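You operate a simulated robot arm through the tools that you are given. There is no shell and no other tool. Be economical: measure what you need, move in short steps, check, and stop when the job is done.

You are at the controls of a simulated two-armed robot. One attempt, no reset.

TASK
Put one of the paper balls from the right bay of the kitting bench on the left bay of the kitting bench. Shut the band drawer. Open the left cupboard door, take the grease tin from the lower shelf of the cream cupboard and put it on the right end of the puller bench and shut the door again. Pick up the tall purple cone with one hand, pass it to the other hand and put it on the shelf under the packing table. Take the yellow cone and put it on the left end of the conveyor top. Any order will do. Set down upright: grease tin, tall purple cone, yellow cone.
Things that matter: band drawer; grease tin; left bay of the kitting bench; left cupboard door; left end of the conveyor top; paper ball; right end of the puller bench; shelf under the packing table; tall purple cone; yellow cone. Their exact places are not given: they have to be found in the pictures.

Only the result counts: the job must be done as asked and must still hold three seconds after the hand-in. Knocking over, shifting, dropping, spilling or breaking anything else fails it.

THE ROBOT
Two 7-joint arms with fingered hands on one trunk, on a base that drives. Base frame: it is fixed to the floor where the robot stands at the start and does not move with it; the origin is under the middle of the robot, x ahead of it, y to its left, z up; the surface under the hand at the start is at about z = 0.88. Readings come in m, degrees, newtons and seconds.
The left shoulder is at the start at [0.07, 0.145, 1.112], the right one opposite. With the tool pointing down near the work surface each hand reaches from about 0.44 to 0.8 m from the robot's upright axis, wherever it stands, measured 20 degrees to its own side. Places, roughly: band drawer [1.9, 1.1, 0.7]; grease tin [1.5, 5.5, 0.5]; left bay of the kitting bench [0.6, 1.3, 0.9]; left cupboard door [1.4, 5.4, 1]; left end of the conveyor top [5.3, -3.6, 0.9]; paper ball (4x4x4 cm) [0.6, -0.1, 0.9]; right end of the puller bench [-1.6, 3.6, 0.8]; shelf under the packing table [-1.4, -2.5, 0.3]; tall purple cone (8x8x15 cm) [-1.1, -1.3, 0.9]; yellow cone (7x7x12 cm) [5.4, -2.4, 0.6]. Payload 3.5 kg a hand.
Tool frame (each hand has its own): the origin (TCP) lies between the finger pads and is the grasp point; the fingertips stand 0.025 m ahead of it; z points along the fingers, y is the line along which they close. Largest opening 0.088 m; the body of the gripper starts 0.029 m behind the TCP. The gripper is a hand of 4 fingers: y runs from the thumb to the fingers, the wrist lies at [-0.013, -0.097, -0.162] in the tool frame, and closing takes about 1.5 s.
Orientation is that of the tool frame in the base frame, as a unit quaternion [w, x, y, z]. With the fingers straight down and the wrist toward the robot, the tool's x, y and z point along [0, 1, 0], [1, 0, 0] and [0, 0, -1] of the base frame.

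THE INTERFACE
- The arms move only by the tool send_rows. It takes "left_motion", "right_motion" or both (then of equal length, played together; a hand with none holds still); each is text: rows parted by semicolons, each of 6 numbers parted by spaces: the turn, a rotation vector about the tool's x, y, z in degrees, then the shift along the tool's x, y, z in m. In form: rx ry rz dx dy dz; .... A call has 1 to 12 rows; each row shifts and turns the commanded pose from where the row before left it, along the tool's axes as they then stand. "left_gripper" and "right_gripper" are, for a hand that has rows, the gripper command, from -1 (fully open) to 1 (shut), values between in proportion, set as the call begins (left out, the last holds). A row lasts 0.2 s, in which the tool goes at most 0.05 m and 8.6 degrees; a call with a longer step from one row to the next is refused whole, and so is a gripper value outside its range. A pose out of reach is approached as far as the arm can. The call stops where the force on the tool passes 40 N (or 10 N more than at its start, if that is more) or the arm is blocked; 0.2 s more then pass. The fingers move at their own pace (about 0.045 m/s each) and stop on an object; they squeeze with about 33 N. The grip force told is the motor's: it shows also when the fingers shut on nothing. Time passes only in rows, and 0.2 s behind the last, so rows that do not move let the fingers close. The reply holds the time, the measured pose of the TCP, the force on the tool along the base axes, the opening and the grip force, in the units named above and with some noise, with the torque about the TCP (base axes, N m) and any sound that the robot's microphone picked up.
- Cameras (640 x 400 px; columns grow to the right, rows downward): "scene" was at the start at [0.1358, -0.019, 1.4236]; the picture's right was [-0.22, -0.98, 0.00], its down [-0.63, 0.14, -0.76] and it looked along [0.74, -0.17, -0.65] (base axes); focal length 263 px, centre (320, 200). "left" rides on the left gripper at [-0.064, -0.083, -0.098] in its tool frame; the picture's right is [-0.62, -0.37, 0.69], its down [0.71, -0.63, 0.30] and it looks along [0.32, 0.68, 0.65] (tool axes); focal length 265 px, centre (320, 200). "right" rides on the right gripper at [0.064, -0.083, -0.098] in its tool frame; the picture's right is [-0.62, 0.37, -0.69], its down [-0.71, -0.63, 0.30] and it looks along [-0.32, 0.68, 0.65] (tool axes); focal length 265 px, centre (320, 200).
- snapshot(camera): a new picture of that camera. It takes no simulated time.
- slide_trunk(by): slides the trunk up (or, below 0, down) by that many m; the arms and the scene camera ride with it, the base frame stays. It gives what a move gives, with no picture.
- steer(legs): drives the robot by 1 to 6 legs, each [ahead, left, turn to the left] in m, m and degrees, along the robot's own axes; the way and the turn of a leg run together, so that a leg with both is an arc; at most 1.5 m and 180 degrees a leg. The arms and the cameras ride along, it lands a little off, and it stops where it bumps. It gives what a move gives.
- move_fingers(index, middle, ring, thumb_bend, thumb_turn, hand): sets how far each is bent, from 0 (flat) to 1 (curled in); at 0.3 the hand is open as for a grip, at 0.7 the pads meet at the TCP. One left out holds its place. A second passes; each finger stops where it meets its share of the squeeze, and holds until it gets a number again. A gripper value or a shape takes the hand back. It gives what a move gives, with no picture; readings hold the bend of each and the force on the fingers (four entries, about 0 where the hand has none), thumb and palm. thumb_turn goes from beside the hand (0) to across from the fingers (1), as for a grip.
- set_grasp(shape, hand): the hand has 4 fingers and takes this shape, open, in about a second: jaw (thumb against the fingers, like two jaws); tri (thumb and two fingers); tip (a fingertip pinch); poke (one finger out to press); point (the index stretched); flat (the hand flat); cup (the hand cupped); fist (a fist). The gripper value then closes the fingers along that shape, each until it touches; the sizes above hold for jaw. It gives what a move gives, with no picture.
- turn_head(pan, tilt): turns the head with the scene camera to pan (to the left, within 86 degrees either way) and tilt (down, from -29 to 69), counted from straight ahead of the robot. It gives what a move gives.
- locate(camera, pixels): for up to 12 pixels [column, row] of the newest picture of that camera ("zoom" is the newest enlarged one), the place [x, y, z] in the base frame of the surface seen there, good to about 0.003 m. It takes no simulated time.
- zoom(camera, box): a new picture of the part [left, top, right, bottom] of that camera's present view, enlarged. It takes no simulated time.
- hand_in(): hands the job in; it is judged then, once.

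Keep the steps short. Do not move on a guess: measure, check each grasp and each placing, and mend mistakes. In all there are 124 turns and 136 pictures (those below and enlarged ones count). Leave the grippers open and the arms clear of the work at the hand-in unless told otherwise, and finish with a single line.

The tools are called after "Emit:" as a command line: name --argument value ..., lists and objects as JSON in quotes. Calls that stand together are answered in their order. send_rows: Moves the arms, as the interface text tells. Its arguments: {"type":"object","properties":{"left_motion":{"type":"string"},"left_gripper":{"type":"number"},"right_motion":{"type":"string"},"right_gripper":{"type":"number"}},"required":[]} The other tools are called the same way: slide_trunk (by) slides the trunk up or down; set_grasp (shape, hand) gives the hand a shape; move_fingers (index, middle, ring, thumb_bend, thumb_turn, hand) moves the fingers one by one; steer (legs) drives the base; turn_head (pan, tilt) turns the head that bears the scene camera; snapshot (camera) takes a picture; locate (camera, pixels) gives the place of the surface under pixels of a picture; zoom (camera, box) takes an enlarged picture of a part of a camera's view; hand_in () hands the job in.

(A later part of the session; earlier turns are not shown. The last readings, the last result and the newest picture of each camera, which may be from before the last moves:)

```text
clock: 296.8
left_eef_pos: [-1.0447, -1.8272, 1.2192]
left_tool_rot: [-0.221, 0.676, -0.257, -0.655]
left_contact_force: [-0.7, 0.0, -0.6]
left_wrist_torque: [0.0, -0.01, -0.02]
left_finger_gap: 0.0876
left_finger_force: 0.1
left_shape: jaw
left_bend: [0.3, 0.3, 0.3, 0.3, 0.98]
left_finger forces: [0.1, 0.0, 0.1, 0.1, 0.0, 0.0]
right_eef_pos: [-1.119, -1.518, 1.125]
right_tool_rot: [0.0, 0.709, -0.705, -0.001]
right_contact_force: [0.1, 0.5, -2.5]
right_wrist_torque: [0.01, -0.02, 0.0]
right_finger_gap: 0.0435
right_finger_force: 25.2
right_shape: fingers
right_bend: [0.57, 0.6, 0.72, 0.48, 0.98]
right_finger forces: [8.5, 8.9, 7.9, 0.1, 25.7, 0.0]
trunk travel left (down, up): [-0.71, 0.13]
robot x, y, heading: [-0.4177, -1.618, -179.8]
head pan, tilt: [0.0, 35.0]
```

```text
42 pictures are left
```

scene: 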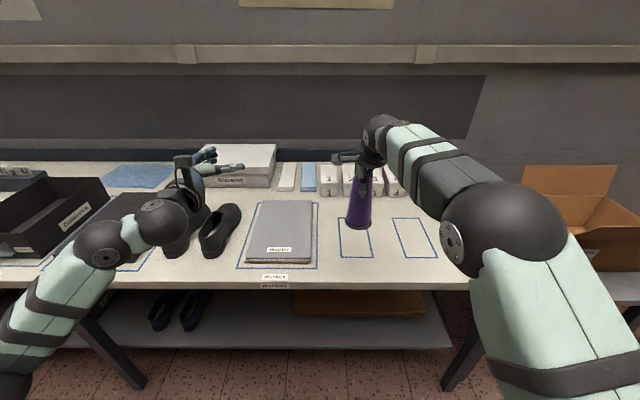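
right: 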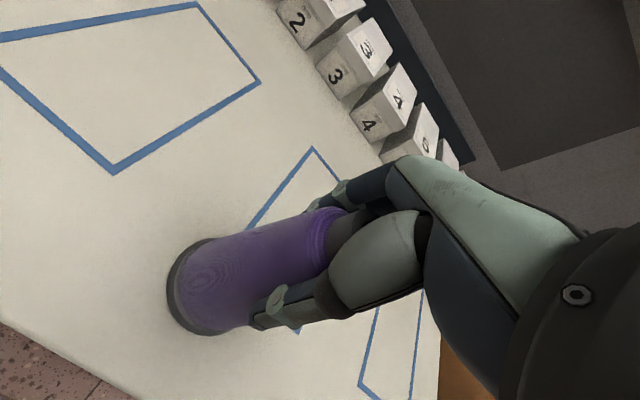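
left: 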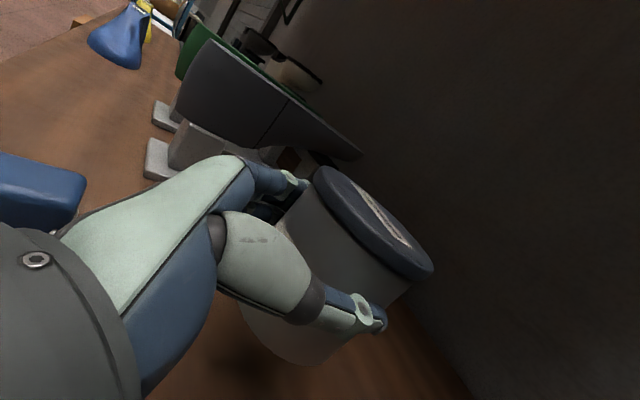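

The right hand holds the cone upright at (360,205). I'll check its base position, lower the left hand, then bring it to a pre-grasp spot 10 cm short of the cone.

Emit:
locate --camera "scene" --pixels '[[358, 224], [349, 220], [369, 222], [360, 205], [354, 205], [366, 205]]'

Emit:
send_rows --left_motion "0 0 0 0.042 0 0; 0 0 0 0.042 0 0; 0 0 0 0.042 0 0; 0 0 0 0.042 0 0; 0 0 0 0 -0.038 0.03; 0 0 0 0 -0.038 0.03; 0 0 0 0 -0.038 0.03; 0 0 0 0 -0.038 0.03; 0 0 0 0 -0.038 0.03; 0 0 0 0 0 0"

Emit:
snapshot --camera "left"

Emit:
snapshot --camera "scene"

```text
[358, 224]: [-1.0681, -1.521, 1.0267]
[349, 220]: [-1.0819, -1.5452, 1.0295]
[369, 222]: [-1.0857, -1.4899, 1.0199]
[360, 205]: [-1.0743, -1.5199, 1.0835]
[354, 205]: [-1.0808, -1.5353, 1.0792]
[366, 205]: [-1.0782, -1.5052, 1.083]
```

```text
clock: 299.0
left_eef_pos: [-1.0357, -1.5942, 1.039]
left_tool_rot: [-0.221, 0.676, -0.257, -0.655]
left_contact_force: [0.9, 1.2, -0.5]
left_wrist_torque: [-0.01, 0.0, -0.03]
left_finger_gap: 0.0875
left_finger_force: 0.0
left_shape: jaw
left_bend: [0.3, 0.3, 0.3, 0.3, 0.98]
left_finger forces: [0.1, 0.0, 0.1, 0.0, 0.1, 0.0]
right_eef_pos: [-1.1172, -1.5187, 1.1253]
right_tool_rot: [0.0, 0.709, -0.705, -0.001]
right_contact_force: [0.2, -0.3, -3.3]
right_wrist_torque: [0.02, 0.05, 0.0]
right_finger_gap: 0.0436
right_finger_force: 25.2
right_shape: fingers
right_bend: [0.57, 0.6, 0.72, 0.48, 0.98]
right_finger forces: [8.4, 9.0, 7.9, 0.0, 25.6, 0.1]
trunk travel left (down, up): [-0.71, 0.13]
robot x, y, heading: [-0.4181, -1.6167, -179.8]
head pan, tilt: [0.0, 35.0]
```

```text
41 pictures are left
```

left: 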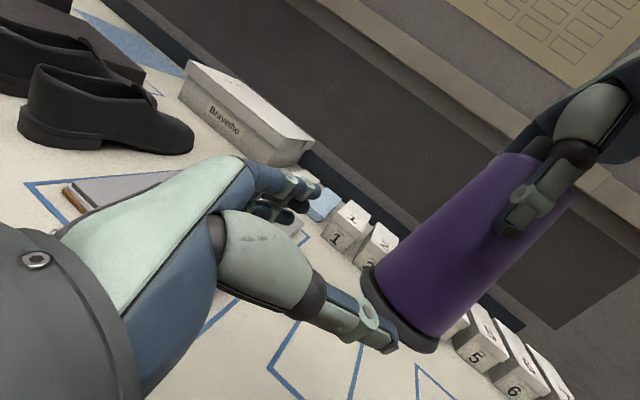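

```text
40 pictures are left
```

scene: 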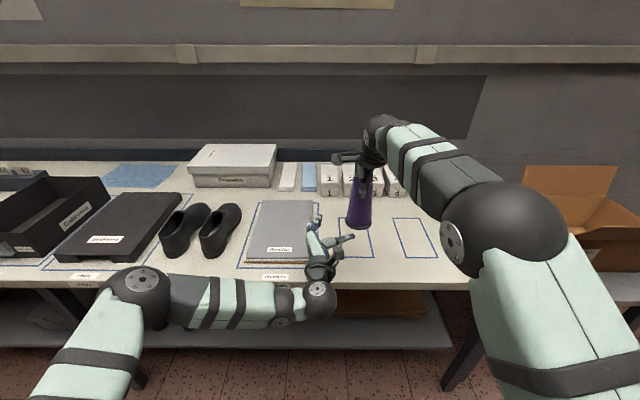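

The pre-grasp looks right. I'll raise 2 cm, shift 1.3 cm sideways, and move in onto the cone's lower body.

Emit:
send_rows --left_motion "0 0 0 -0.02 -0.0135 0; 0 0 0 0 0 0.03; 0 0 0 0 0 0.03; 0 0 0 0 0 0.025; 0 0 0 0 0 0.012; 0 0 0 0 0 0"

Emit:
snapshot --camera "left"

```text
clock: 300.4
left_eef_pos: [-1.104, -1.5221, 1.0522]
left_tool_rot: [-0.221, 0.676, -0.258, -0.654]
left_contact_force: [-0.5, 0.3, 0.0]
left_wrist_torque: [-0.03, 0.02, 0.01]
left_finger_gap: 0.0878
left_finger_force: 0.1
left_shape: jaw
left_bend: [0.3, 0.3, 0.3, 0.3, 0.98]
left_finger forces: [0.0, 0.0, 0.0, 0.1, 0.0, 0.1]
right_eef_pos: [-1.1177, -1.5159, 1.1258]
right_tool_rot: [0.0, 0.709, -0.705, 0.0]
right_contact_force: [-0.6, -0.5, -1.1]
right_wrist_torque: [0.0, 0.02, -0.01]
right_finger_gap: 0.0435
right_finger_force: 25.0
right_shape: fingers
right_bend: [0.57, 0.6, 0.72, 0.48, 0.98]
right_finger forces: [8.6, 8.8, 7.8, 0.0, 25.4, 0.1]
trunk travel left (down, up): [-0.71, 0.13]
robot x, y, heading: [-0.4159, -1.6166, -179.5]
head pan, tilt: [0.0, 35.0]
```

```text
39 pictures are left
```

left: 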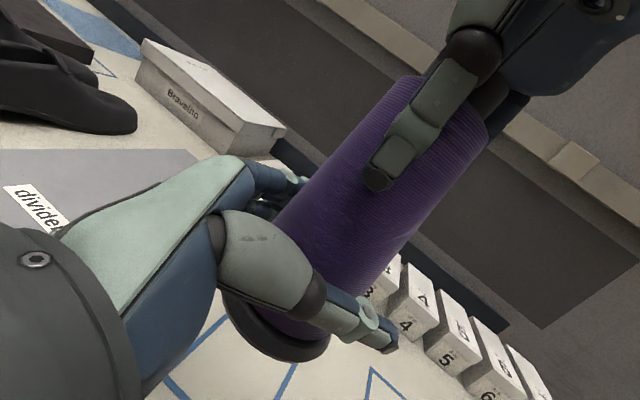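

The cone's lower body is between the left fingers and thumb. Closing the left hand.

Emit:
send_rows --left_motion "0 0 0 0 0 0; 0 0 0 0 0 0; 0 0 0 0 0 0; 0 0 0 0 0 0; 0 0 0 0 0 0; 0 0 0 0 0 0" --left_gripper 1

Emit:
snapshot --camera "left"

```text
clock: 301.8
left_eef_pos: [-1.1041, -1.5223, 1.0529]
left_tool_rot: [-0.221, 0.676, -0.257, -0.654]
left_contact_force: [-1.9, 3.0, -0.3]
left_wrist_torque: [-0.07, 0.02, -0.16]
left_finger_gap: 0.048
left_finger_force: 33.3
left_shape: jaw
left_bend: [0.74, 0.45, 0.38, 0.64, 0.99]
left_finger forces: [19.9, 8.5, 3.7, 0.0, 36.4, 0.0]
right_eef_pos: [-1.1173, -1.517, 1.124]
right_tool_rot: [0.001, 0.709, -0.705, 0.0]
right_contact_force: [1.5, -3.1, -2.9]
right_wrist_torque: [-0.13, -0.08, 0.08]
right_finger_gap: 0.0435
right_finger_force: 23.9
right_shape: fingers
right_bend: [0.57, 0.6, 0.72, 0.47, 0.98]
right_finger forces: [8.2, 7.9, 6.7, 0.1, 25.1, 0.0]
trunk travel left (down, up): [-0.71, 0.13]
robot x, y, heading: [-0.4165, -1.6182, -179.6]
head pan, tilt: [0.0, 35.0]
```

```text
38 pictures are left
```

left: 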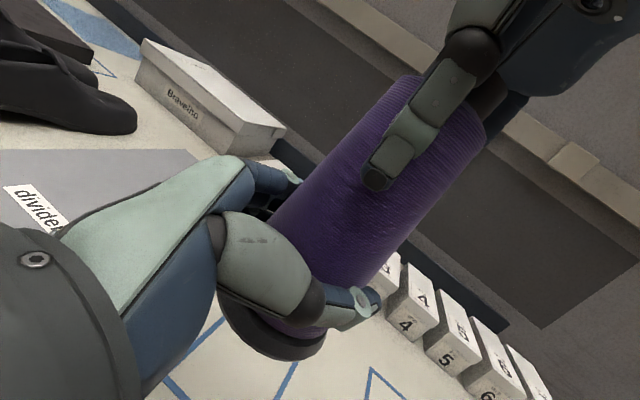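

The left hand holds it (36 N thumb). Releasing with the right hand and lifting it straight up.

Emit:
move_fingers --hand "right" --index 0.3 --middle 0.3 --ring 0.3 --thumb_bend 0.3

Emit:
send_rows --right_motion "0 0 0 0 0 -0.03; 0 0 0 0 0 -0.04; 0 0 0 0 0 -0.04; 0 0 0 -0.04 -0.02 0; 0 0 0 -0.04 -0.02 0; 0 0 0 -0.04 -0.02 0; 0 0 0 -0.04 -0.02 0; 0 0 0 0 0 0"

Emit:
snapshot --camera "scene"

```text
clock: 302.8
left_eef_pos: [-1.1052, -1.5212, 1.0521]
left_tool_rot: [-0.222, 0.675, -0.258, -0.655]
left_contact_force: [-1.3, -0.4, -0.7]
left_wrist_torque: [0.01, 0.01, 0.01]
left_finger_gap: 0.0472
left_finger_force: 33.4
left_shape: jaw
left_bend: [0.75, 0.45, 0.39, 0.65, 1.0]
left_finger forces: [19.1, 8.2, 4.4, 0.0, 35.8, 0.0]
right_eef_pos: [-1.1181, -1.5169, 1.1257]
right_tool_rot: [0.001, 0.709, -0.705, -0.001]
right_contact_force: [0.3, 0.7, 1.0]
right_wrist_torque: [-0.01, -0.01, 0.0]
right_finger_gap: 0.0846
right_finger_force: 0.2
right_shape: fingers
right_bend: [0.3, 0.3, 0.3, 0.3, 0.98]
right_finger forces: [0.1, 0.0, 0.1, 0.0, 0.7, 0.0]
trunk travel left (down, up): [-0.71, 0.13]
robot x, y, heading: [-0.4142, -1.6147, -180.0]
head pan, tilt: [0.0, 35.0]
```

```text
clock: 304.6
left_eef_pos: [-1.104, -1.5222, 1.0523]
left_tool_rot: [-0.221, 0.675, -0.258, -0.655]
left_contact_force: [-0.7, 0.0, 0.2]
left_wrist_torque: [-0.03, 0.01, 0.03]
left_finger_gap: 0.0475
left_finger_force: 32.7
left_shape: jaw
left_bend: [0.75, 0.45, 0.39, 0.65, 1.0]
left_finger forces: [18.4, 8.1, 4.2, 0.1, 35.9, 0.0]
right_eef_pos: [-1.0453, -1.3567, 1.2399]
right_tool_rot: [-0.001, 0.709, -0.705, 0.001]
right_contact_force: [-0.2, 0.5, 0.1]
right_wrist_torque: [0.01, 0.0, -0.02]
right_finger_gap: 0.0848
right_finger_force: 0.0
right_shape: fingers
right_bend: [0.3, 0.3, 0.3, 0.3, 0.98]
right_finger forces: [0.0, 0.0, 0.1, 0.0, 0.0, 0.0]
right hand out of reach, approached as far as the arm can: row 3, 7
trunk travel left (down, up): [-0.71, 0.13]
robot x, y, heading: [-0.4153, -1.616, -179.8]
head pan, tilt: [0.0, 35.0]
```

```text
37 pictures are left
```

scene: 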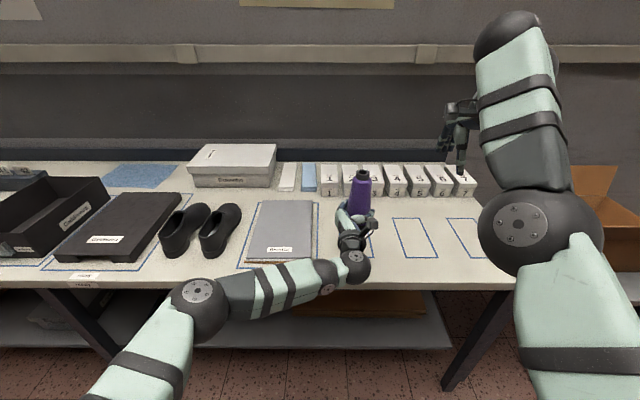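

Handover done. Now I'll back off, turn the left hand straight ahead, tuck the right arm, and lower the trunk toward shelf height.

Emit:
steer --legs '[[-0.38, 0, 0]]'

Emit:
send_rows --left_motion "-8 0 0 0 0 0; -8 0 0 0 0 0; -8 0 0 0 0 0; -8 0 0 0 0 0; -8 0 0 0 0 0; 0 0 0 0 0.04 0; 0 0 0 0 0.04 0; 0 0 0 0 0.04 0; 0 0 0 0 0.04 0; 0 0 0 0 0.04 0; 0 0 0 0 0 0" --right_motion "0 0 0 0 -0.04 0; 0 0 0 0 -0.04 0; 0 0 0 0 -0.04 0; 0 0 0 0 -0.04 0; 0 0 0 0 -0.02 0; 0 0 0 0 0 0; 0 0 0 0 0 0; 0 0 0 0 0 0; 0 0 0 0 0 0; 0 0 0 0 0 0; 0 0 0 0 0 0"

Emit:
slide_trunk --by -0.35

Emit:
slide_trunk --by -0.3

Emit:
turn_head --pan 10 --tilt 15

Emit:
snapshot --camera "scene"

```text
clock: 307.0
left_eef_pos: [-0.7242, -1.5189, 1.0521]
left_tool_rot: [-0.222, 0.676, -0.259, -0.654]
left_contact_force: [0.6, 0.4, -0.3]
left_wrist_torque: [0.01, 0.0, -0.01]
left_finger_gap: 0.0472
left_finger_force: 32.6
left_shape: jaw
left_bend: [0.75, 0.45, 0.39, 0.65, 1.0]
left_finger forces: [18.2, 8.2, 4.2, 0.0, 35.9, 0.1]
right_eef_pos: [-0.6646, -1.3522, 1.239]
right_tool_rot: [0.0, 0.708, -0.706, 0.0]
right_contact_force: [-0.6, -0.6, -0.5]
right_wrist_torque: [-0.02, 0.0, -0.02]
right_finger_gap: 0.0849
right_finger_force: 0.0
right_shape: fingers
right_bend: [0.3, 0.3, 0.3, 0.3, 0.98]
right_finger forces: [0.0, 0.1, 0.0, 0.0, 0.1, 0.0]
trunk travel left (down, up): [-0.71, 0.13]
robot x, y, heading: [-0.0338, -1.6157, -179.8]
head pan, tilt: [0.0, 35.0]
```

```text
clock: 308.0
left_eef_pos: [-0.7158, -1.5274, 1.055]
left_tool_rot: [-0.051, 0.709, -0.092, -0.697]
left_contact_force: [0.1, 0.3, -0.4]
left_wrist_torque: [0.01, -0.02, 0.02]
left_finger_gap: 0.0469
left_finger_force: 32.7
left_shape: jaw
left_bend: [0.75, 0.45, 0.39, 0.65, 1.0]
left_finger forces: [18.3, 8.2, 4.2, 0.0, 35.9, 0.1]
left hand out of reach, approached as far as the arm can: row 4
right_eef_pos: [-0.6197, -1.3297, 1.3034]
right_tool_rot: [0.009, -0.7, 0.714, 0.01]
right_contact_force: [-31.3, -5.0, -30.0]
right_wrist_torque: [2.91, -0.44, -2.82]
right_finger_gap: 0.0847
right_finger_force: 0.1
right_shape: fingers
right_bend: [0.3, 0.3, 0.3, 0.3, 0.98]
right_finger forces: [0.0, 0.0, 0.1, 0.0, 0.0, 0.0]
right hand out of reach, approached as far as the arm can: row 1, 2, 3, 4
trunk travel left (down, up): [-0.71, 0.13]
robot x, y, heading: [-0.0359, -1.6152, -179.8]
head pan, tilt: [0.0, 35.0]
stopped in row 4 (right hand): the force on the tool passed its limit at 185 N (the readings are from after the stop); the commanded pose is now the measured one
```

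```text
clock: 308.4
left_eef_pos: [-0.7156, -1.5284, 1.0495]
left_tool_rot: [-0.052, 0.71, -0.093, -0.696]
left_contact_force: [-0.3, 0.8, 1.2]
left_wrist_torque: [0.05, 0.0, 0.02]
left_finger_gap: 0.0472
left_finger_force: 33.5
left_shape: jaw
left_bend: [0.75, 0.45, 0.39, 0.65, 1.0]
left_finger forces: [18.3, 8.2, 4.1, 0.0, 36.0, 0.1]
right_eef_pos: [-0.6208, -1.3306, 1.3002]
right_tool_rot: [0.009, -0.7, 0.714, 0.009]
right_contact_force: [-16.3, -4.1, -17.5]
right_wrist_torque: [1.68, -0.09, -1.56]
right_finger_gap: 0.0848
right_finger_force: 0.1
right_shape: fingers
right_bend: [0.3, 0.3, 0.3, 0.3, 0.98]
right_finger forces: [0.1, 0.0, 0.0, 0.0, 0.0, 0.1]
trunk travel left (down, up): [-0.706, 0.134]
robot x, y, heading: [-0.0344, -1.6185, -179.5]
head pan, tilt: [0.0, 35.0]
stopped: the force on the tool passed its limit at 56 N (the readings are from after the stop); the commanded pose is now the measured one
```

```text
clock: 309.6
left_eef_pos: [-0.7163, -1.5275, 0.9669]
left_tool_rot: [-0.05, 0.71, -0.092, -0.696]
left_contact_force: [0.1, 0.8, -0.1]
left_wrist_torque: [0.03, 0.0, -0.03]
left_finger_gap: 0.047
left_finger_force: 33.2
left_shape: jaw
left_bend: [0.75, 0.45, 0.39, 0.65, 1.0]
left_finger forces: [18.4, 8.2, 4.2, 0.1, 35.9, 0.1]
right_eef_pos: [-0.6216, -1.3301, 1.2165]
right_tool_rot: [0.01, -0.7, 0.714, 0.009]
right_contact_force: [-13.0, -3.8, -13.9]
right_wrist_torque: [1.47, 0.03, -1.24]
right_finger_gap: 0.0849
right_finger_force: 0.0
right_shape: fingers
right_bend: [0.3, 0.3, 0.3, 0.3, 0.98]
right_finger forces: [0.1, 0.0, 0.1, 0.1, 0.0, 0.0]
trunk travel left (down, up): [-0.625, 0.215]
robot x, y, heading: [-0.0349, -1.6167, -179.6]
head pan, tilt: [0.0, 35.0]
stopped: the force on the tool passed its limit at 40 N (the readings are from after the stop); the commanded pose is now the measured one
```

```text
clock: 310.4
left_eef_pos: [-0.7157, -1.5281, 0.9695]
left_tool_rot: [-0.05, 0.709, -0.091, -0.697]
left_contact_force: [0.4, -0.1, -0.6]
left_wrist_torque: [0.01, 0.01, -0.02]
left_finger_gap: 0.0471
left_finger_force: 33.0
left_shape: jaw
left_bend: [0.75, 0.45, 0.39, 0.65, 1.0]
left_finger forces: [18.3, 8.2, 4.2, 0.0, 35.9, 0.0]
right_eef_pos: [-0.6189, -1.3312, 1.2182]
right_tool_rot: [0.01, -0.7, 0.714, 0.009]
right_contact_force: [-21.5, -6.0, -20.3]
right_wrist_torque: [2.17, -0.44, -2.19]
right_finger_gap: 0.0848
right_finger_force: 0.1
right_shape: fingers
right_bend: [0.3, 0.3, 0.3, 0.3, 0.98]
right_finger forces: [0.0, 0.0, 0.0, 0.0, 0.1, 0.0]
trunk travel left (down, up): [-0.625, 0.215]
robot x, y, heading: [-0.0363, -1.6156, -179.5]
head pan, tilt: [10.0, 15.0]
```

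```text
36 pictures are left
```

scene: 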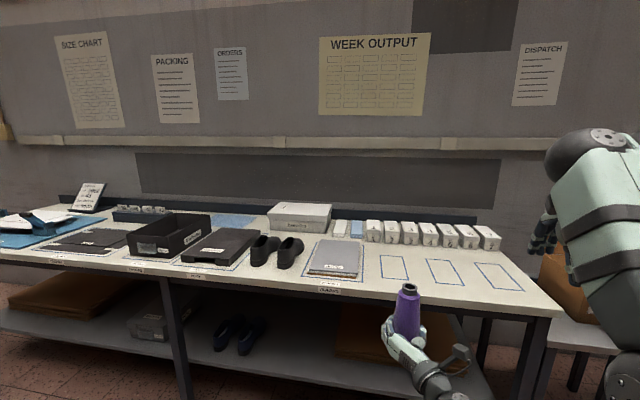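

My two arms are pressing against each other (20 N on the right). Separating them: right hand to the right, left hand to the left.

Emit:
send_rows --left_motion "0 0 0 0 0.02 0; 0 0 0 0 0.03 0; 0 0 0 0 0.04 0; 0 0 0 0 0.04 0; 0 0 0 0 0.04 0; 0 0 0 0 0 0" --right_motion "0 0 0 -0.03 0 0; 0 0 0 -0.03 0 0; 0 0 0 -0.02 0 0; 0 0 0 0 0 0; 0 0 0 0 0 0; 0 0 0 0 0 0"

Emit:
snapshot --camera "scene"

```text
clock: 311.8
left_eef_pos: [-0.752, -1.6941, 0.9786]
left_tool_rot: [-0.051, 0.709, -0.092, -0.697]
left_contact_force: [-0.5, 0.2, -0.8]
left_wrist_torque: [0.02, 0.01, 0.0]
left_finger_gap: 0.0467
left_finger_force: 33.3
left_shape: jaw
left_bend: [0.75, 0.45, 0.39, 0.66, 1.0]
left_finger forces: [18.1, 8.1, 4.1, 0.0, 35.7, 0.1]
right_eef_pos: [-0.6191, -1.251, 1.2203]
right_tool_rot: [0.009, -0.7, 0.714, 0.008]
right_contact_force: [0.6, 0.2, 0.3]
right_wrist_torque: [-0.01, -0.03, -0.01]
right_finger_gap: 0.0851
right_finger_force: 0.0
right_shape: fingers
right_bend: [0.3, 0.3, 0.3, 0.3, 0.98]
right_finger forces: [0.0, 0.1, 0.0, 0.0, 0.0, 0.0]
trunk travel left (down, up): [-0.625, 0.215]
robot x, y, heading: [-0.0354, -1.6179, -180.1]
head pan, tilt: [10.0, 15.0]
```

```text
35 pictures are left
```

scene: 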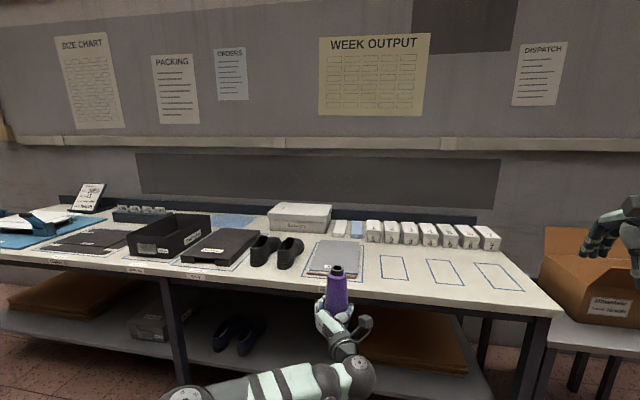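

Freed, and the cone is still held. Squaring the left hand, lowering the trunk, and measuring the free shelf area between the shoes (240,335) and cardboard (390,335).

Emit:
locate --camera "scene" --pixels '[[290, 340], [270, 360], [262, 335], [300, 370], [340, 330], [235, 355], [300, 295], [240, 335]]'

Emit:
send_rows --left_motion "-5 0 0 0 0 0; -5 0 0 0 0 0; 0 0 0 0 0 0"

Emit:
slide_trunk --by -0.35

Emit:
slide_trunk --by -0.25

Emit:
turn_head --pan 5 --tilt 10

Emit:
snapshot --camera "scene"

```text
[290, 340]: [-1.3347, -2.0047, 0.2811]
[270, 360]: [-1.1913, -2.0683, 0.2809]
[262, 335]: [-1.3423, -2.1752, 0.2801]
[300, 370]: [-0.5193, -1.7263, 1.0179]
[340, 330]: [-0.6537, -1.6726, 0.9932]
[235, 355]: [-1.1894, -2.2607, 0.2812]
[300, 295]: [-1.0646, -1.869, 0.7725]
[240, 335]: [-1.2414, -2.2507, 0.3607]
```

```text
clock: 312.6
left_eef_pos: [-0.7504, -1.6945, 0.9768]
left_tool_rot: [0.011, 0.712, -0.03, -0.702]
left_contact_force: [-0.1, 0.7, 0.0]
left_wrist_torque: [0.01, -0.02, -0.02]
left_finger_gap: 0.0469
left_finger_force: 33.2
left_shape: jaw
left_bend: [0.75, 0.45, 0.39, 0.66, 1.0]
left_finger forces: [18.2, 8.2, 4.0, 0.0, 35.5, 0.1]
right_eef_pos: [-0.6191, -1.2519, 1.2207]
right_tool_rot: [0.009, -0.701, 0.713, 0.01]
right_contact_force: [0.8, 0.2, 0.1]
right_wrist_torque: [0.04, -0.02, 0.05]
right_finger_gap: 0.0849
right_finger_force: 0.1
right_shape: fingers
right_bend: [0.3, 0.3, 0.3, 0.3, 0.98]
right_finger forces: [0.1, 0.0, 0.0, 0.1, 0.1, 0.0]
trunk travel left (down, up): [-0.625, 0.215]
robot x, y, heading: [-0.0343, -1.6151, -179.8]
head pan, tilt: [10.0, 15.0]
```

```text
clock: 316.0
left_eef_pos: [-0.7508, -1.6948, 0.6276]
left_tool_rot: [0.01, 0.711, -0.031, -0.702]
left_contact_force: [-0.4, 0.9, -0.4]
left_wrist_torque: [-0.02, 0.03, -0.02]
left_finger_gap: 0.0468
left_finger_force: 32.8
left_shape: jaw
left_bend: [0.75, 0.45, 0.39, 0.66, 1.0]
left_finger forces: [18.2, 8.3, 4.0, 0.0, 35.5, 0.0]
right_eef_pos: [-0.6189, -1.2514, 0.8706]
right_tool_rot: [0.009, -0.7, 0.714, 0.009]
right_contact_force: [-0.3, -0.1, -0.5]
right_wrist_torque: [0.01, 0.0, 0.03]
right_finger_gap: 0.0846
right_finger_force: 0.1
right_shape: fingers
right_bend: [0.3, 0.3, 0.3, 0.3, 0.98]
right_finger forces: [0.0, 0.0, 0.1, 0.0, 0.0, 0.1]
trunk travel left (down, up): [-0.275, 0.565]
robot x, y, heading: [-0.0353, -1.6134, -179.9]
head pan, tilt: [10.0, 15.0]
```

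```text
clock: 318.6
left_eef_pos: [-0.7503, -1.6942, 0.379]
left_tool_rot: [0.011, 0.712, -0.03, -0.702]
left_contact_force: [-0.4, 0.2, 0.0]
left_wrist_torque: [0.03, -0.02, 0.02]
left_finger_gap: 0.047
left_finger_force: 32.7
left_shape: jaw
left_bend: [0.75, 0.45, 0.39, 0.66, 1.0]
left_finger forces: [18.2, 8.3, 4.0, 0.1, 35.5, 0.0]
right_eef_pos: [-0.6182, -1.2521, 0.6208]
right_tool_rot: [0.009, -0.7, 0.714, 0.009]
right_contact_force: [0.3, -0.6, -0.2]
right_wrist_torque: [-0.04, 0.04, -0.01]
right_finger_gap: 0.0848
right_finger_force: 0.0
right_shape: fingers
right_bend: [0.3, 0.3, 0.3, 0.3, 0.98]
right_finger forces: [0.0, 0.0, 0.0, 0.1, 0.0, 0.0]
trunk travel left (down, up): [-0.025, 0.815]
robot x, y, heading: [-0.0318, -1.6139, -179.8]
head pan, tilt: [10.0, 15.0]
```

```text
clock: 319.3
left_eef_pos: [-0.7497, -1.6953, 0.3779]
left_tool_rot: [0.01, 0.711, -0.03, -0.702]
left_contact_force: [-0.5, -0.3, 0.6]
left_wrist_torque: [-0.01, 0.03, -0.01]
left_finger_gap: 0.0471
left_finger_force: 33.4
left_shape: jaw
left_bend: [0.75, 0.45, 0.39, 0.66, 1.0]
left_finger forces: [18.2, 8.3, 4.0, 0.1, 35.4, 0.0]
right_eef_pos: [-0.6195, -1.2513, 0.6212]
right_tool_rot: [0.009, -0.701, 0.713, 0.009]
right_contact_force: [0.1, 0.3, -0.2]
right_wrist_torque: [0.01, -0.01, 0.01]
right_finger_gap: 0.0851
right_finger_force: 0.0
right_shape: fingers
right_bend: [0.3, 0.3, 0.3, 0.3, 0.98]
right_finger forces: [0.1, 0.0, 0.1, 0.0, 0.0, 0.0]
trunk travel left (down, up): [-0.025, 0.815]
robot x, y, heading: [-0.0348, -1.6149, -179.7]
head pan, tilt: [5.0, 10.0]
```

```text
34 pictures are left
```

scene: 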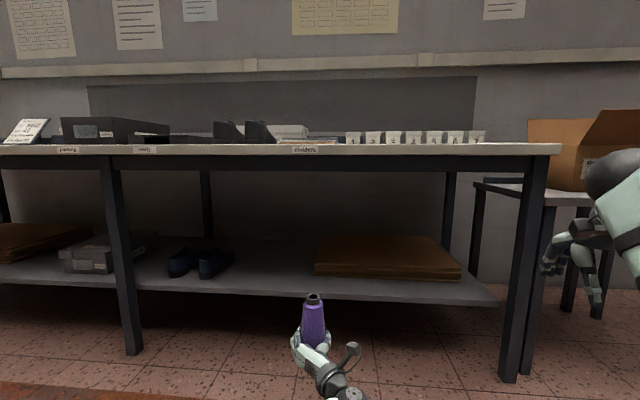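

Clear view: free shelf between shoes (right edge px 233) and cardboard (left edge px 318). Measuring the target and tucking the right arm back.

Emit:
locate --camera "scene" --pixels '[[275, 275], [275, 288], [318, 272], [232, 265], [275, 260], [313, 320], [313, 297]]'

Emit:
send_rows --right_motion "0 0 0 0 -0.04 0; 0 0 0 0 -0.04 0; 0 0 0 0 -0.04 0; 0 0 0 0 -0.02 0; 0 0 0 0 0 0"

```text
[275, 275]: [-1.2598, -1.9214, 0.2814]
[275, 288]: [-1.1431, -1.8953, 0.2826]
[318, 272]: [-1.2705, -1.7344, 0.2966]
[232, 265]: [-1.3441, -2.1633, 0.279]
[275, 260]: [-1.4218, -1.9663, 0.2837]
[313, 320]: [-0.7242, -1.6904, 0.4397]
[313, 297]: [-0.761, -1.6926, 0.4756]
```

```text
clock: 320.5
left_eef_pos: [-0.7506, -1.6938, 0.3783]
left_tool_rot: [0.011, 0.712, -0.03, -0.701]
left_contact_force: [-0.9, -0.7, -1.6]
left_wrist_torque: [-0.02, 0.03, 0.0]
left_finger_gap: 0.0468
left_finger_force: 33.0
left_shape: jaw
left_bend: [0.75, 0.46, 0.39, 0.66, 1.0]
left_finger forces: [18.2, 8.2, 3.9, 0.0, 35.5, 0.0]
right_eef_pos: [-0.4922, -1.2535, 0.6215]
right_tool_rot: [0.009, -0.701, 0.713, 0.01]
right_contact_force: [-0.3, 0.3, -1.0]
right_wrist_torque: [0.02, -0.01, 0.03]
right_finger_gap: 0.0848
right_finger_force: 0.1
right_shape: fingers
right_bend: [0.3, 0.3, 0.3, 0.3, 0.98]
right_finger forces: [0.0, 0.0, 0.0, 0.0, 0.1, 0.1]
right hand out of reach, approached as far as the arm can: row 4
trunk travel left (down, up): [-0.025, 0.815]
robot x, y, heading: [-0.0353, -1.6114, -179.5]
head pan, tilt: [5.0, 10.0]
```

Target spot (−1.26, −1.93). Driving left 0.235 m then forward 0.5 m.

Emit:
steer --legs '[[0, 0.235, 0], [0.4, 0, 0]]'

Emit:
snapshot --camera "scene"

```text
clock: 324.3
left_eef_pos: [-1.1494, -1.9261, 0.3781]
left_tool_rot: [0.009, 0.712, -0.031, -0.702]
left_contact_force: [-0.1, 0.4, 0.1]
left_wrist_torque: [0.01, -0.01, 0.01]
left_finger_gap: 0.0466
left_finger_force: 33.0
left_shape: jaw
left_bend: [0.75, 0.46, 0.39, 0.66, 1.0]
left_finger forces: [18.2, 8.2, 4.0, 0.0, 35.3, 0.0]
right_eef_pos: [-0.8904, -1.4847, 0.6216]
right_tool_rot: [0.009, -0.699, 0.715, 0.009]
right_contact_force: [-0.1, -0.2, 0.3]
right_wrist_torque: [-0.02, 0.0, 0.0]
right_finger_gap: 0.0847
right_finger_force: 0.0
right_shape: fingers
right_bend: [0.3, 0.3, 0.3, 0.3, 0.98]
right_finger forces: [0.0, 0.0, 0.0, 0.0, 0.0, 0.0]
trunk travel left (down, up): [-0.025, 0.815]
robot x, y, heading: [-0.4367, -1.8453, 179.9]
head pan, tilt: [5.0, 10.0]
```

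```text
33 pictures are left
```

scene: 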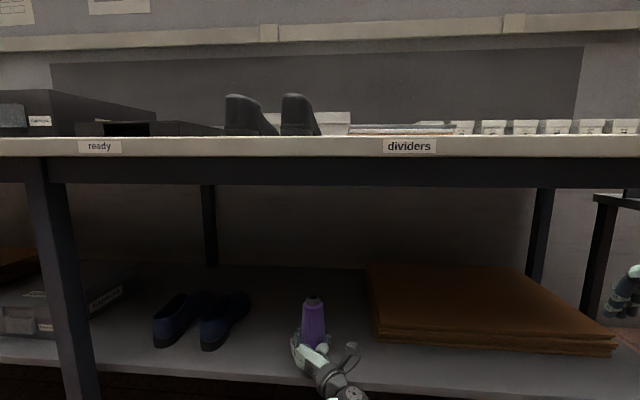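

On course. Another 0.1 m forward, then lower onto the shelf.

Emit:
steer --legs '[[0.1, 0, 0]]'

Emit:
send_rows --left_motion "0 0 0 0.015 0 0; 0 0 0 0.015 0 0; 0 0 0 0.01 0 0; 0 0 0 0.007 0 0; 0 0 0 0 0 0"

Emit:
zoom --camera "scene" --box '[200, 230, 440, 400]'

```text
clock: 325.4
left_eef_pos: [-1.2508, -1.9246, 0.3785]
left_tool_rot: [0.009, 0.711, -0.033, -0.702]
left_contact_force: [0.1, 0.1, 0.2]
left_wrist_torque: [0.0, -0.02, -0.01]
left_finger_gap: 0.0467
left_finger_force: 33.3
left_shape: jaw
left_bend: [0.75, 0.46, 0.39, 0.66, 1.0]
left_finger forces: [18.2, 8.3, 4.0, 0.0, 35.3, 0.1]
right_eef_pos: [-0.9916, -1.4839, 0.6211]
right_tool_rot: [0.009, -0.699, 0.715, 0.01]
right_contact_force: [0.7, 0.3, 0.1]
right_wrist_torque: [-0.02, 0.0, 0.0]
right_finger_gap: 0.0847
right_finger_force: 0.1
right_shape: fingers
right_bend: [0.3, 0.3, 0.3, 0.3, 0.98]
right_finger forces: [0.0, 0.1, 0.1, 0.0, 0.0, 0.0]
trunk travel left (down, up): [-0.025, 0.815]
robot x, y, heading: [-0.5358, -1.8473, 179.6]
head pan, tilt: [5.0, 10.0]
```

```text
clock: 326.6
left_eef_pos: [-1.25, -1.9281, 0.3309]
left_tool_rot: [0.008, 0.712, -0.033, -0.702]
left_contact_force: [-0.9, -0.1, -0.3]
left_wrist_torque: [-0.03, -0.02, 0.01]
left_finger_gap: 0.047
left_finger_force: 33.2
left_shape: jaw
left_bend: [0.75, 0.46, 0.39, 0.66, 1.0]
left_finger forces: [18.1, 8.2, 4.1, 0.1, 35.4, 0.0]
right_eef_pos: [-0.9916, -1.4839, 0.6218]
right_tool_rot: [0.009, -0.699, 0.715, 0.009]
right_contact_force: [-0.4, -0.8, -0.4]
right_wrist_torque: [-0.01, 0.02, 0.01]
right_finger_gap: 0.0847
right_finger_force: 0.0
right_shape: fingers
right_bend: [0.3, 0.3, 0.3, 0.3, 0.98]
right_finger forces: [0.0, 0.0, 0.1, 0.0, 0.0, 0.1]
trunk travel left (down, up): [-0.025, 0.815]
robot x, y, heading: [-0.5345, -1.8489, 179.9]
head pan, tilt: [5.0, 10.0]
```

```text
2.35 times, centred on (320, 315) of scene
```

zoom: 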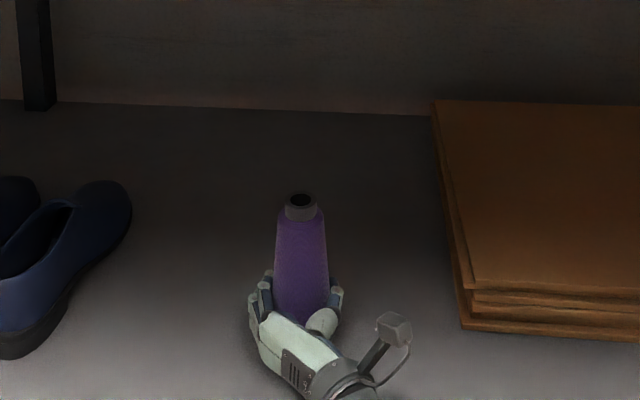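

Nearly down. Lowering in 3 mm steps watching the force.

Emit:
send_rows --left_motion "0 0 0 0.003 0 0; 0 0 0 0.003 0 0; 0 0 0 0.003 0 0; 0 0 0 0 0 0"

Emit:
zoom --camera "left" --box '[160, 120, 480, 400]'

```text
clock: 327.6
left_eef_pos: [-1.2516, -1.9265, 0.3255]
left_tool_rot: [0.008, 0.709, -0.032, -0.704]
left_contact_force: [1.0, 0.1, 0.2]
left_wrist_torque: [0.0, 0.02, 0.0]
left_finger_gap: 0.0467
left_finger_force: 33.2
left_shape: jaw
left_bend: [0.75, 0.46, 0.39, 0.66, 1.0]
left_finger forces: [18.2, 8.2, 4.0, 0.0, 35.4, 0.1]
right_eef_pos: [-0.9904, -1.4855, 0.623]
right_tool_rot: [0.008, -0.698, 0.715, 0.01]
right_contact_force: [-0.7, -0.2, 0.6]
right_wrist_torque: [0.01, 0.02, -0.01]
right_finger_gap: 0.0849
right_finger_force: 0.0
right_shape: fingers
right_bend: [0.3, 0.3, 0.3, 0.3, 0.98]
right_finger forces: [0.0, 0.0, 0.0, 0.0, 0.0, 0.0]
trunk travel left (down, up): [-0.025, 0.815]
robot x, y, heading: [-0.5344, -1.8507, 179.9]
head pan, tilt: [5.0, 10.0]
```

```text
1.43 times, centred on (320, 260) of left
```

zoom: 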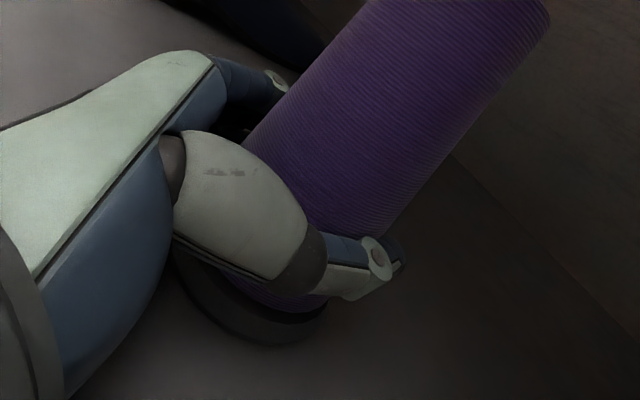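

Emit:
locate --camera "zoom" --pixels '[[250, 335], [290, 338], [240, 315], [260, 375], [320, 370]]'

Emit:
send_rows --left_motion "0 0 0 0.003 0 0; 0 0 0 0.003 0 0; 0 0 0 0.003 0 0; 0 0 0 0 0 0; 0 0 0 0 0 0"

```text
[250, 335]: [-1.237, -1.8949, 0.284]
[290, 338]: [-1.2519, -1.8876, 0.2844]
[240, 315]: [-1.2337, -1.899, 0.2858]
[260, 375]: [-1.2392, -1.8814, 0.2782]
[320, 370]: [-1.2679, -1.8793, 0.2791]
```

```text
clock: 328.9
left_eef_pos: [-1.2505, -1.9274, 0.3278]
left_tool_rot: [-0.007, -0.704, 0.031, 0.71]
left_contact_force: [-4.6, 1.1, 10.3]
left_wrist_torque: [0.82, -1.26, 0.49]
left_finger_gap: 0.0467
left_finger_force: 32.7
left_shape: jaw
left_bend: [0.75, 0.46, 0.39, 0.66, 1.0]
left_finger forces: [18.2, 8.1, 4.0, 0.0, 35.3, 0.1]
right_eef_pos: [-0.9863, -1.4841, 0.6259]
right_tool_rot: [0.006, -0.698, 0.716, 0.012]
right_contact_force: [-0.6, 0.6, 0.1]
right_wrist_torque: [0.01, 0.0, -0.03]
right_finger_gap: 0.0851
right_finger_force: 0.1
right_shape: fingers
right_bend: [0.3, 0.3, 0.3, 0.3, 0.98]
right_finger forces: [0.0, 0.0, 0.1, 0.0, 0.0, 0.1]
trunk travel left (down, up): [-0.025, 0.815]
robot x, y, heading: [-0.5395, -1.8484, 180.0]
head pan, tilt: [5.0, 10.0]
```

It touches the shelf (10 N). Easing up 5 mm, then opening and backing straight out.

Emit:
send_rows --left_motion "0 0 0 -0.005 0 0; 0 0 0 0 0 0"

Emit:
send_rows --left_motion "0 0 0 0 0 0; 0 0 0 0 0 0; 0 0 0 0 0 0; 0 0 0 0 0 0; 0 0 0 0 0 0; 0 0 0 0 0 0" --left_gripper -1

Emit:
zoom --camera "left" --box '[160, 120, 480, 400]'

```text
clock: 329.4
left_eef_pos: [-1.2488, -1.9274, 0.3268]
left_tool_rot: [0.007, 0.707, -0.031, -0.706]
left_contact_force: [-5.4, 3.9, 9.8]
left_wrist_torque: [0.85, -1.11, 0.84]
left_finger_gap: 0.0468
left_finger_force: 33.1
left_shape: jaw
left_bend: [0.75, 0.46, 0.39, 0.66, 1.0]
left_finger forces: [18.2, 8.2, 4.0, 0.0, 35.2, 0.0]
right_eef_pos: [-0.9878, -1.4844, 0.6235]
right_tool_rot: [0.006, -0.698, 0.716, 0.011]
right_contact_force: [-0.9, -0.3, 0.1]
right_wrist_torque: [0.02, 0.02, -0.03]
right_finger_gap: 0.0846
right_finger_force: 0.0
right_shape: fingers
right_bend: [0.3, 0.3, 0.3, 0.3, 0.98]
right_finger forces: [0.1, 0.1, 0.0, 0.1, 0.0, 0.0]
trunk travel left (down, up): [-0.025, 0.815]
robot x, y, heading: [-0.5311, -1.8494, 179.9]
head pan, tilt: [5.0, 10.0]
```

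```text
clock: 330.9
left_eef_pos: [-1.2491, -1.9273, 0.3246]
left_tool_rot: [0.008, 0.707, -0.033, -0.706]
left_contact_force: [-3.4, 5.9, 16.6]
left_wrist_torque: [1.31, -1.93, 0.97]
left_finger_gap: 0.0876
left_finger_force: 0.1
left_shape: jaw
left_bend: [0.3, 0.3, 0.3, 0.3, 0.98]
left_finger forces: [0.1, 0.0, 0.0, 0.0, 0.1, 0.1]
right_eef_pos: [-0.9891, -1.4838, 0.6236]
right_tool_rot: [0.006, -0.698, 0.716, 0.011]
right_contact_force: [-0.2, 0.0, -1.0]
right_wrist_torque: [0.0, 0.0, 0.03]
right_finger_gap: 0.0849
right_finger_force: 0.1
right_shape: fingers
right_bend: [0.3, 0.3, 0.3, 0.3, 0.98]
right_finger forces: [0.1, 0.0, 0.0, 0.1, 0.1, 0.0]
trunk travel left (down, up): [-0.025, 0.815]
robot x, y, heading: [-0.5345, -1.8504, 179.5]
head pan, tilt: [5.0, 10.0]
```

```text
1.43 times, centred on (320, 260) of left
```

zoom: 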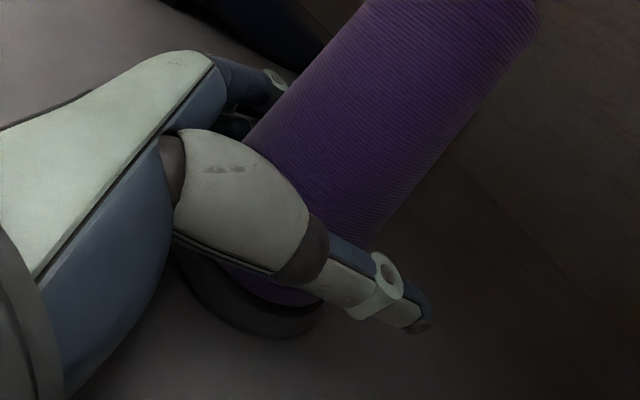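

The remaining force is my hand resting on the shelf, and the cone is free. Raising 1 cm and withdrawing straight back.

Emit:
send_rows --left_motion "0 0 0 -0.006 0 0; 0 0 0 -0.006 0 0; 0 0 0 0 0 -0.02; 0 0 0 0 0 -0.03; 0 0 0 0 0 -0.03; 0 0 0 0 0 -0.03; 0 0 0 0 0 0"

Emit:
steer --legs '[[-0.4, 0, 0]]'

Emit:
zoom --camera "scene" --box '[160, 200, 480, 400]'

```text
clock: 332.4
left_eef_pos: [-1.141, -1.9326, 0.333]
left_tool_rot: [0.009, 0.71, -0.032, -0.704]
left_contact_force: [1.2, -1.0, -0.5]
left_wrist_torque: [0.03, -0.04, -0.03]
left_finger_gap: 0.0876
left_finger_force: 0.2
left_shape: jaw
left_bend: [0.3, 0.3, 0.3, 0.3, 0.98]
left_finger forces: [0.1, 0.0, 0.0, 0.1, 0.0, 0.0]
right_eef_pos: [-0.9899, -1.4855, 0.6204]
right_tool_rot: [0.008, -0.698, 0.716, 0.01]
right_contact_force: [-0.3, 0.2, 0.1]
right_wrist_torque: [0.02, 0.03, -0.06]
right_finger_gap: 0.0849
right_finger_force: 0.2
right_shape: fingers
right_bend: [0.3, 0.3, 0.3, 0.3, 0.98]
right_finger forces: [0.1, 0.1, 0.0, 0.1, 0.1, 0.0]
trunk travel left (down, up): [-0.025, 0.815]
robot x, y, heading: [-0.5354, -1.8497, 180.1]
head pan, tilt: [5.0, 10.0]
```

```text
clock: 334.9
left_eef_pos: [-0.751, -1.9337, 0.334]
left_tool_rot: [0.01, 0.711, -0.032, -0.702]
left_contact_force: [0.4, 0.3, -0.7]
left_wrist_torque: [0.02, -0.01, 0.01]
left_finger_gap: 0.0877
left_finger_force: 0.0
left_shape: jaw
left_bend: [0.3, 0.3, 0.3, 0.3, 0.98]
left_finger forces: [0.0, 0.1, 0.1, 0.0, 0.0, 0.0]
right_eef_pos: [-0.6015, -1.4857, 0.6227]
right_tool_rot: [0.008, -0.699, 0.715, 0.01]
right_contact_force: [-0.8, 1.0, 0.5]
right_wrist_torque: [0.01, 0.01, 0.01]
right_finger_gap: 0.0847
right_finger_force: 0.0
right_shape: fingers
right_bend: [0.3, 0.3, 0.3, 0.3, 0.98]
right_finger forces: [0.0, 0.0, 0.0, 0.0, 0.0, 0.1]
trunk travel left (down, up): [-0.025, 0.815]
robot x, y, heading: [-0.1429, -1.8464, 179.9]
head pan, tilt: [5.0, 10.0]
```

```text
2.00 times, centred on (320, 300) of scene
```

zoom: 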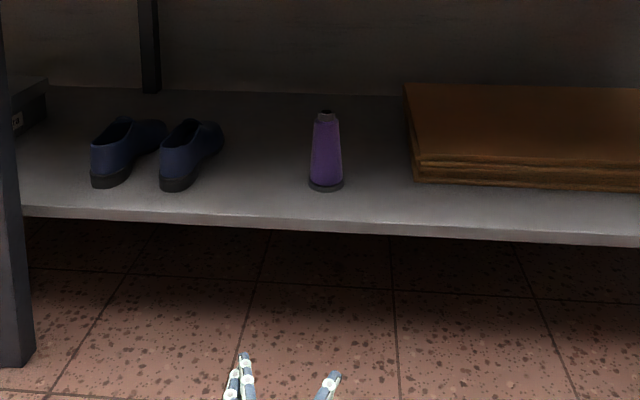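

The purple cone stands upright on the shelf with nothing else moved. Last: the yellow cone near (5.4, −2.4). I'll raise the trunk, turn toward −y/+x, and look for a route.

Emit:
slide_trunk --by 0.4

Emit:
slide_trunk --by 0.3

Emit:
steer --legs '[[-0.1, 0, 0], [0, 0, 135]]'

Emit:
turn_head --pan 10 --tilt 10

Emit:
snapshot --camera "scene"

```text
clock: 338.7
left_eef_pos: [-0.7512, -1.9343, 0.7326]
left_tool_rot: [0.01, 0.711, -0.033, -0.703]
left_contact_force: [-0.1, -0.2, -0.1]
left_wrist_torque: [-0.02, 0.0, 0.02]
left_finger_gap: 0.0877
left_finger_force: 0.0
left_shape: jaw
left_bend: [0.3, 0.3, 0.3, 0.3, 0.98]
left_finger forces: [0.0, 0.1, 0.0, 0.0, 0.0, 0.0]
right_eef_pos: [-0.6014, -1.4857, 1.021]
right_tool_rot: [0.009, -0.699, 0.715, 0.01]
right_contact_force: [0.3, -0.4, -0.6]
right_wrist_torque: [-0.01, -0.03, 0.01]
right_finger_gap: 0.085
right_finger_force: 0.1
right_shape: fingers
right_bend: [0.3, 0.3, 0.3, 0.3, 0.98]
right_finger forces: [0.0, 0.1, 0.0, 0.0, 0.0, 0.0]
trunk travel left (down, up): [-0.425, 0.415]
robot x, y, heading: [-0.1419, -1.8517, 179.9]
head pan, tilt: [5.0, 10.0]
```

```text
clock: 341.7
left_eef_pos: [-0.7508, -1.9342, 1.0337]
left_tool_rot: [0.009, 0.71, -0.032, -0.703]
left_contact_force: [-0.5, 1.0, 0.4]
left_wrist_torque: [0.0, -0.05, 0.02]
left_finger_gap: 0.0879
left_finger_force: 0.1
left_shape: jaw
left_bend: [0.3, 0.3, 0.3, 0.3, 0.98]
left_finger forces: [0.0, 0.0, 0.0, 0.0, 0.1, 0.0]
right_eef_pos: [-0.601, -1.4855, 1.3219]
right_tool_rot: [0.009, -0.699, 0.715, 0.009]
right_contact_force: [-0.4, 0.1, 0.0]
right_wrist_torque: [0.03, 0.0, 0.0]
right_finger_gap: 0.0847
right_finger_force: 0.0
right_shape: fingers
right_bend: [0.3, 0.3, 0.3, 0.3, 0.98]
right_finger forces: [0.0, 0.1, 0.1, 0.0, 0.1, 0.1]
trunk travel left (down, up): [-0.725, 0.115]
robot x, y, heading: [-0.1478, -1.8504, 179.8]
head pan, tilt: [5.0, 10.0]
```

```text
clock: 348.4
left_eef_pos: [0.44, -2.2271, 1.0338]
left_tool_rot: [0.651, 0.307, 0.642, -0.265]
left_contact_force: [0.5, 0.5, 0.3]
left_wrist_torque: [-0.01, 0.03, -0.01]
left_finger_gap: 0.0876
left_finger_force: 0.1
left_shape: jaw
left_bend: [0.3, 0.3, 0.3, 0.3, 0.98]
left_finger forces: [0.1, 0.1, 0.0, 0.0, 0.0, 0.0]
right_eef_pos: [0.0147, -2.4332, 1.3213]
right_tool_rot: [0.006, 0.931, 0.365, -0.012]
right_contact_force: [-0.1, 0.7, 1.1]
right_wrist_torque: [0.02, 0.0, 0.02]
right_finger_gap: 0.0847
right_finger_force: 0.1
right_shape: fingers
right_bend: [0.3, 0.3, 0.3, 0.3, 0.98]
right_finger forces: [0.0, 0.0, 0.1, 0.1, 0.0, 0.1]
trunk travel left (down, up): [-0.725, 0.115]
robot x, y, heading: [-0.0435, -1.8476, -46.0]
head pan, tilt: [5.0, 10.0]
```

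```text
clock: 349.1
left_eef_pos: [0.4399, -2.2274, 1.0337]
left_tool_rot: [0.651, 0.306, 0.642, -0.265]
left_contact_force: [0.7, 0.7, 0.0]
left_wrist_torque: [0.03, -0.02, 0.0]
left_finger_gap: 0.0877
left_finger_force: 0.0
left_shape: jaw
left_bend: [0.3, 0.3, 0.3, 0.3, 0.98]
left_finger forces: [0.0, 0.0, 0.1, 0.1, 0.0, 0.1]
right_eef_pos: [0.015, -2.4311, 1.3208]
right_tool_rot: [0.005, 0.931, 0.366, -0.012]
right_contact_force: [0.6, -0.2, 0.8]
right_wrist_torque: [0.02, -0.03, -0.03]
right_finger_gap: 0.0849
right_finger_force: 0.1
right_shape: fingers
right_bend: [0.3, 0.3, 0.3, 0.3, 0.98]
right_finger forces: [0.0, 0.0, 0.0, 0.0, 0.1, 0.0]
trunk travel left (down, up): [-0.725, 0.115]
robot x, y, heading: [-0.0401, -1.8524, -45.8]
head pan, tilt: [10.0, 10.0]
```

```text
28 pictures are left
```

scene: 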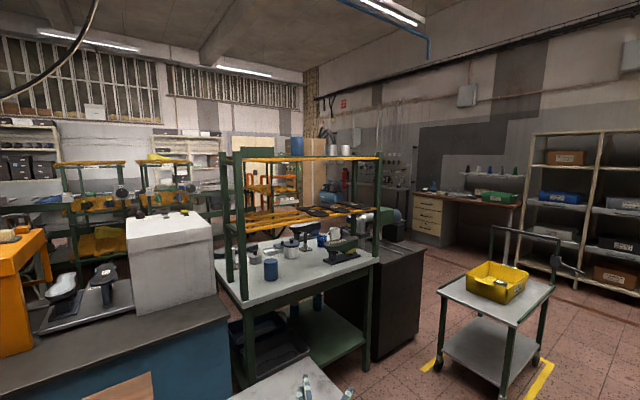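

I see benches ahead-left and a cart with a yellow bin at (495,310). Measuring for the route.

Emit:
locate --camera "scene" --pixels '[[420, 370], [440, 310], [465, 290], [440, 370], [410, 355], [375, 280], [440, 240], [540, 310], [590, 330], [425, 225], [290, 385], [365, 355]]'

Emit:
turn_head --pan 42 --tilt 5

Emit:
snapshot --camera "scene"

```text
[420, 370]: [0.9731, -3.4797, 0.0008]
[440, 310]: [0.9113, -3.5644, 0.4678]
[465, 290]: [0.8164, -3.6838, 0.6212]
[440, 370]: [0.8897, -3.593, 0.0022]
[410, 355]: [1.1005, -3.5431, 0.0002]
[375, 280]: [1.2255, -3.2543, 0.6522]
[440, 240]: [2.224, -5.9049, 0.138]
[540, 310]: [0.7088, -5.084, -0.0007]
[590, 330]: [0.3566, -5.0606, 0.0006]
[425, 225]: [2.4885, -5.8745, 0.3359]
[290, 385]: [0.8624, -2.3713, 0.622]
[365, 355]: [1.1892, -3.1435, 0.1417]
```

```text
clock: 350.1
left_eef_pos: [0.4407, -2.2266, 1.0341]
left_tool_rot: [0.651, 0.307, 0.642, -0.266]
left_contact_force: [0.4, -0.3, -0.5]
left_wrist_torque: [-0.02, 0.0, 0.03]
left_finger_gap: 0.0874
left_finger_force: 0.0
left_shape: jaw
left_bend: [0.3, 0.3, 0.3, 0.3, 0.98]
left_finger forces: [0.0, 0.0, 0.1, 0.0, 0.1, 0.1]
right_eef_pos: [0.0145, -2.4317, 1.3216]
right_tool_rot: [0.006, 0.931, 0.365, -0.012]
right_contact_force: [-0.7, -0.4, 0.0]
right_wrist_torque: [0.01, 0.01, 0.02]
right_finger_gap: 0.0851
right_finger_force: 0.0
right_shape: fingers
right_bend: [0.3, 0.3, 0.3, 0.3, 0.98]
right_finger forces: [0.0, 0.0, 0.0, 0.0, 0.1, 0.1]
trunk travel left (down, up): [-0.725, 0.115]
robot x, y, heading: [-0.043, -1.8499, -45.9]
head pan, tilt: [42.0, 5.0]
```

```text
27 pictures are left
```

scene: 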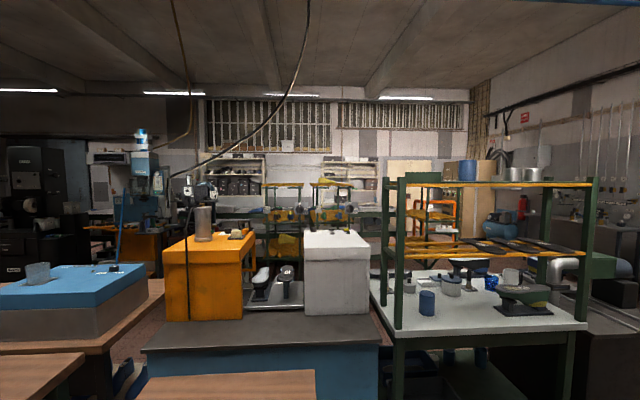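

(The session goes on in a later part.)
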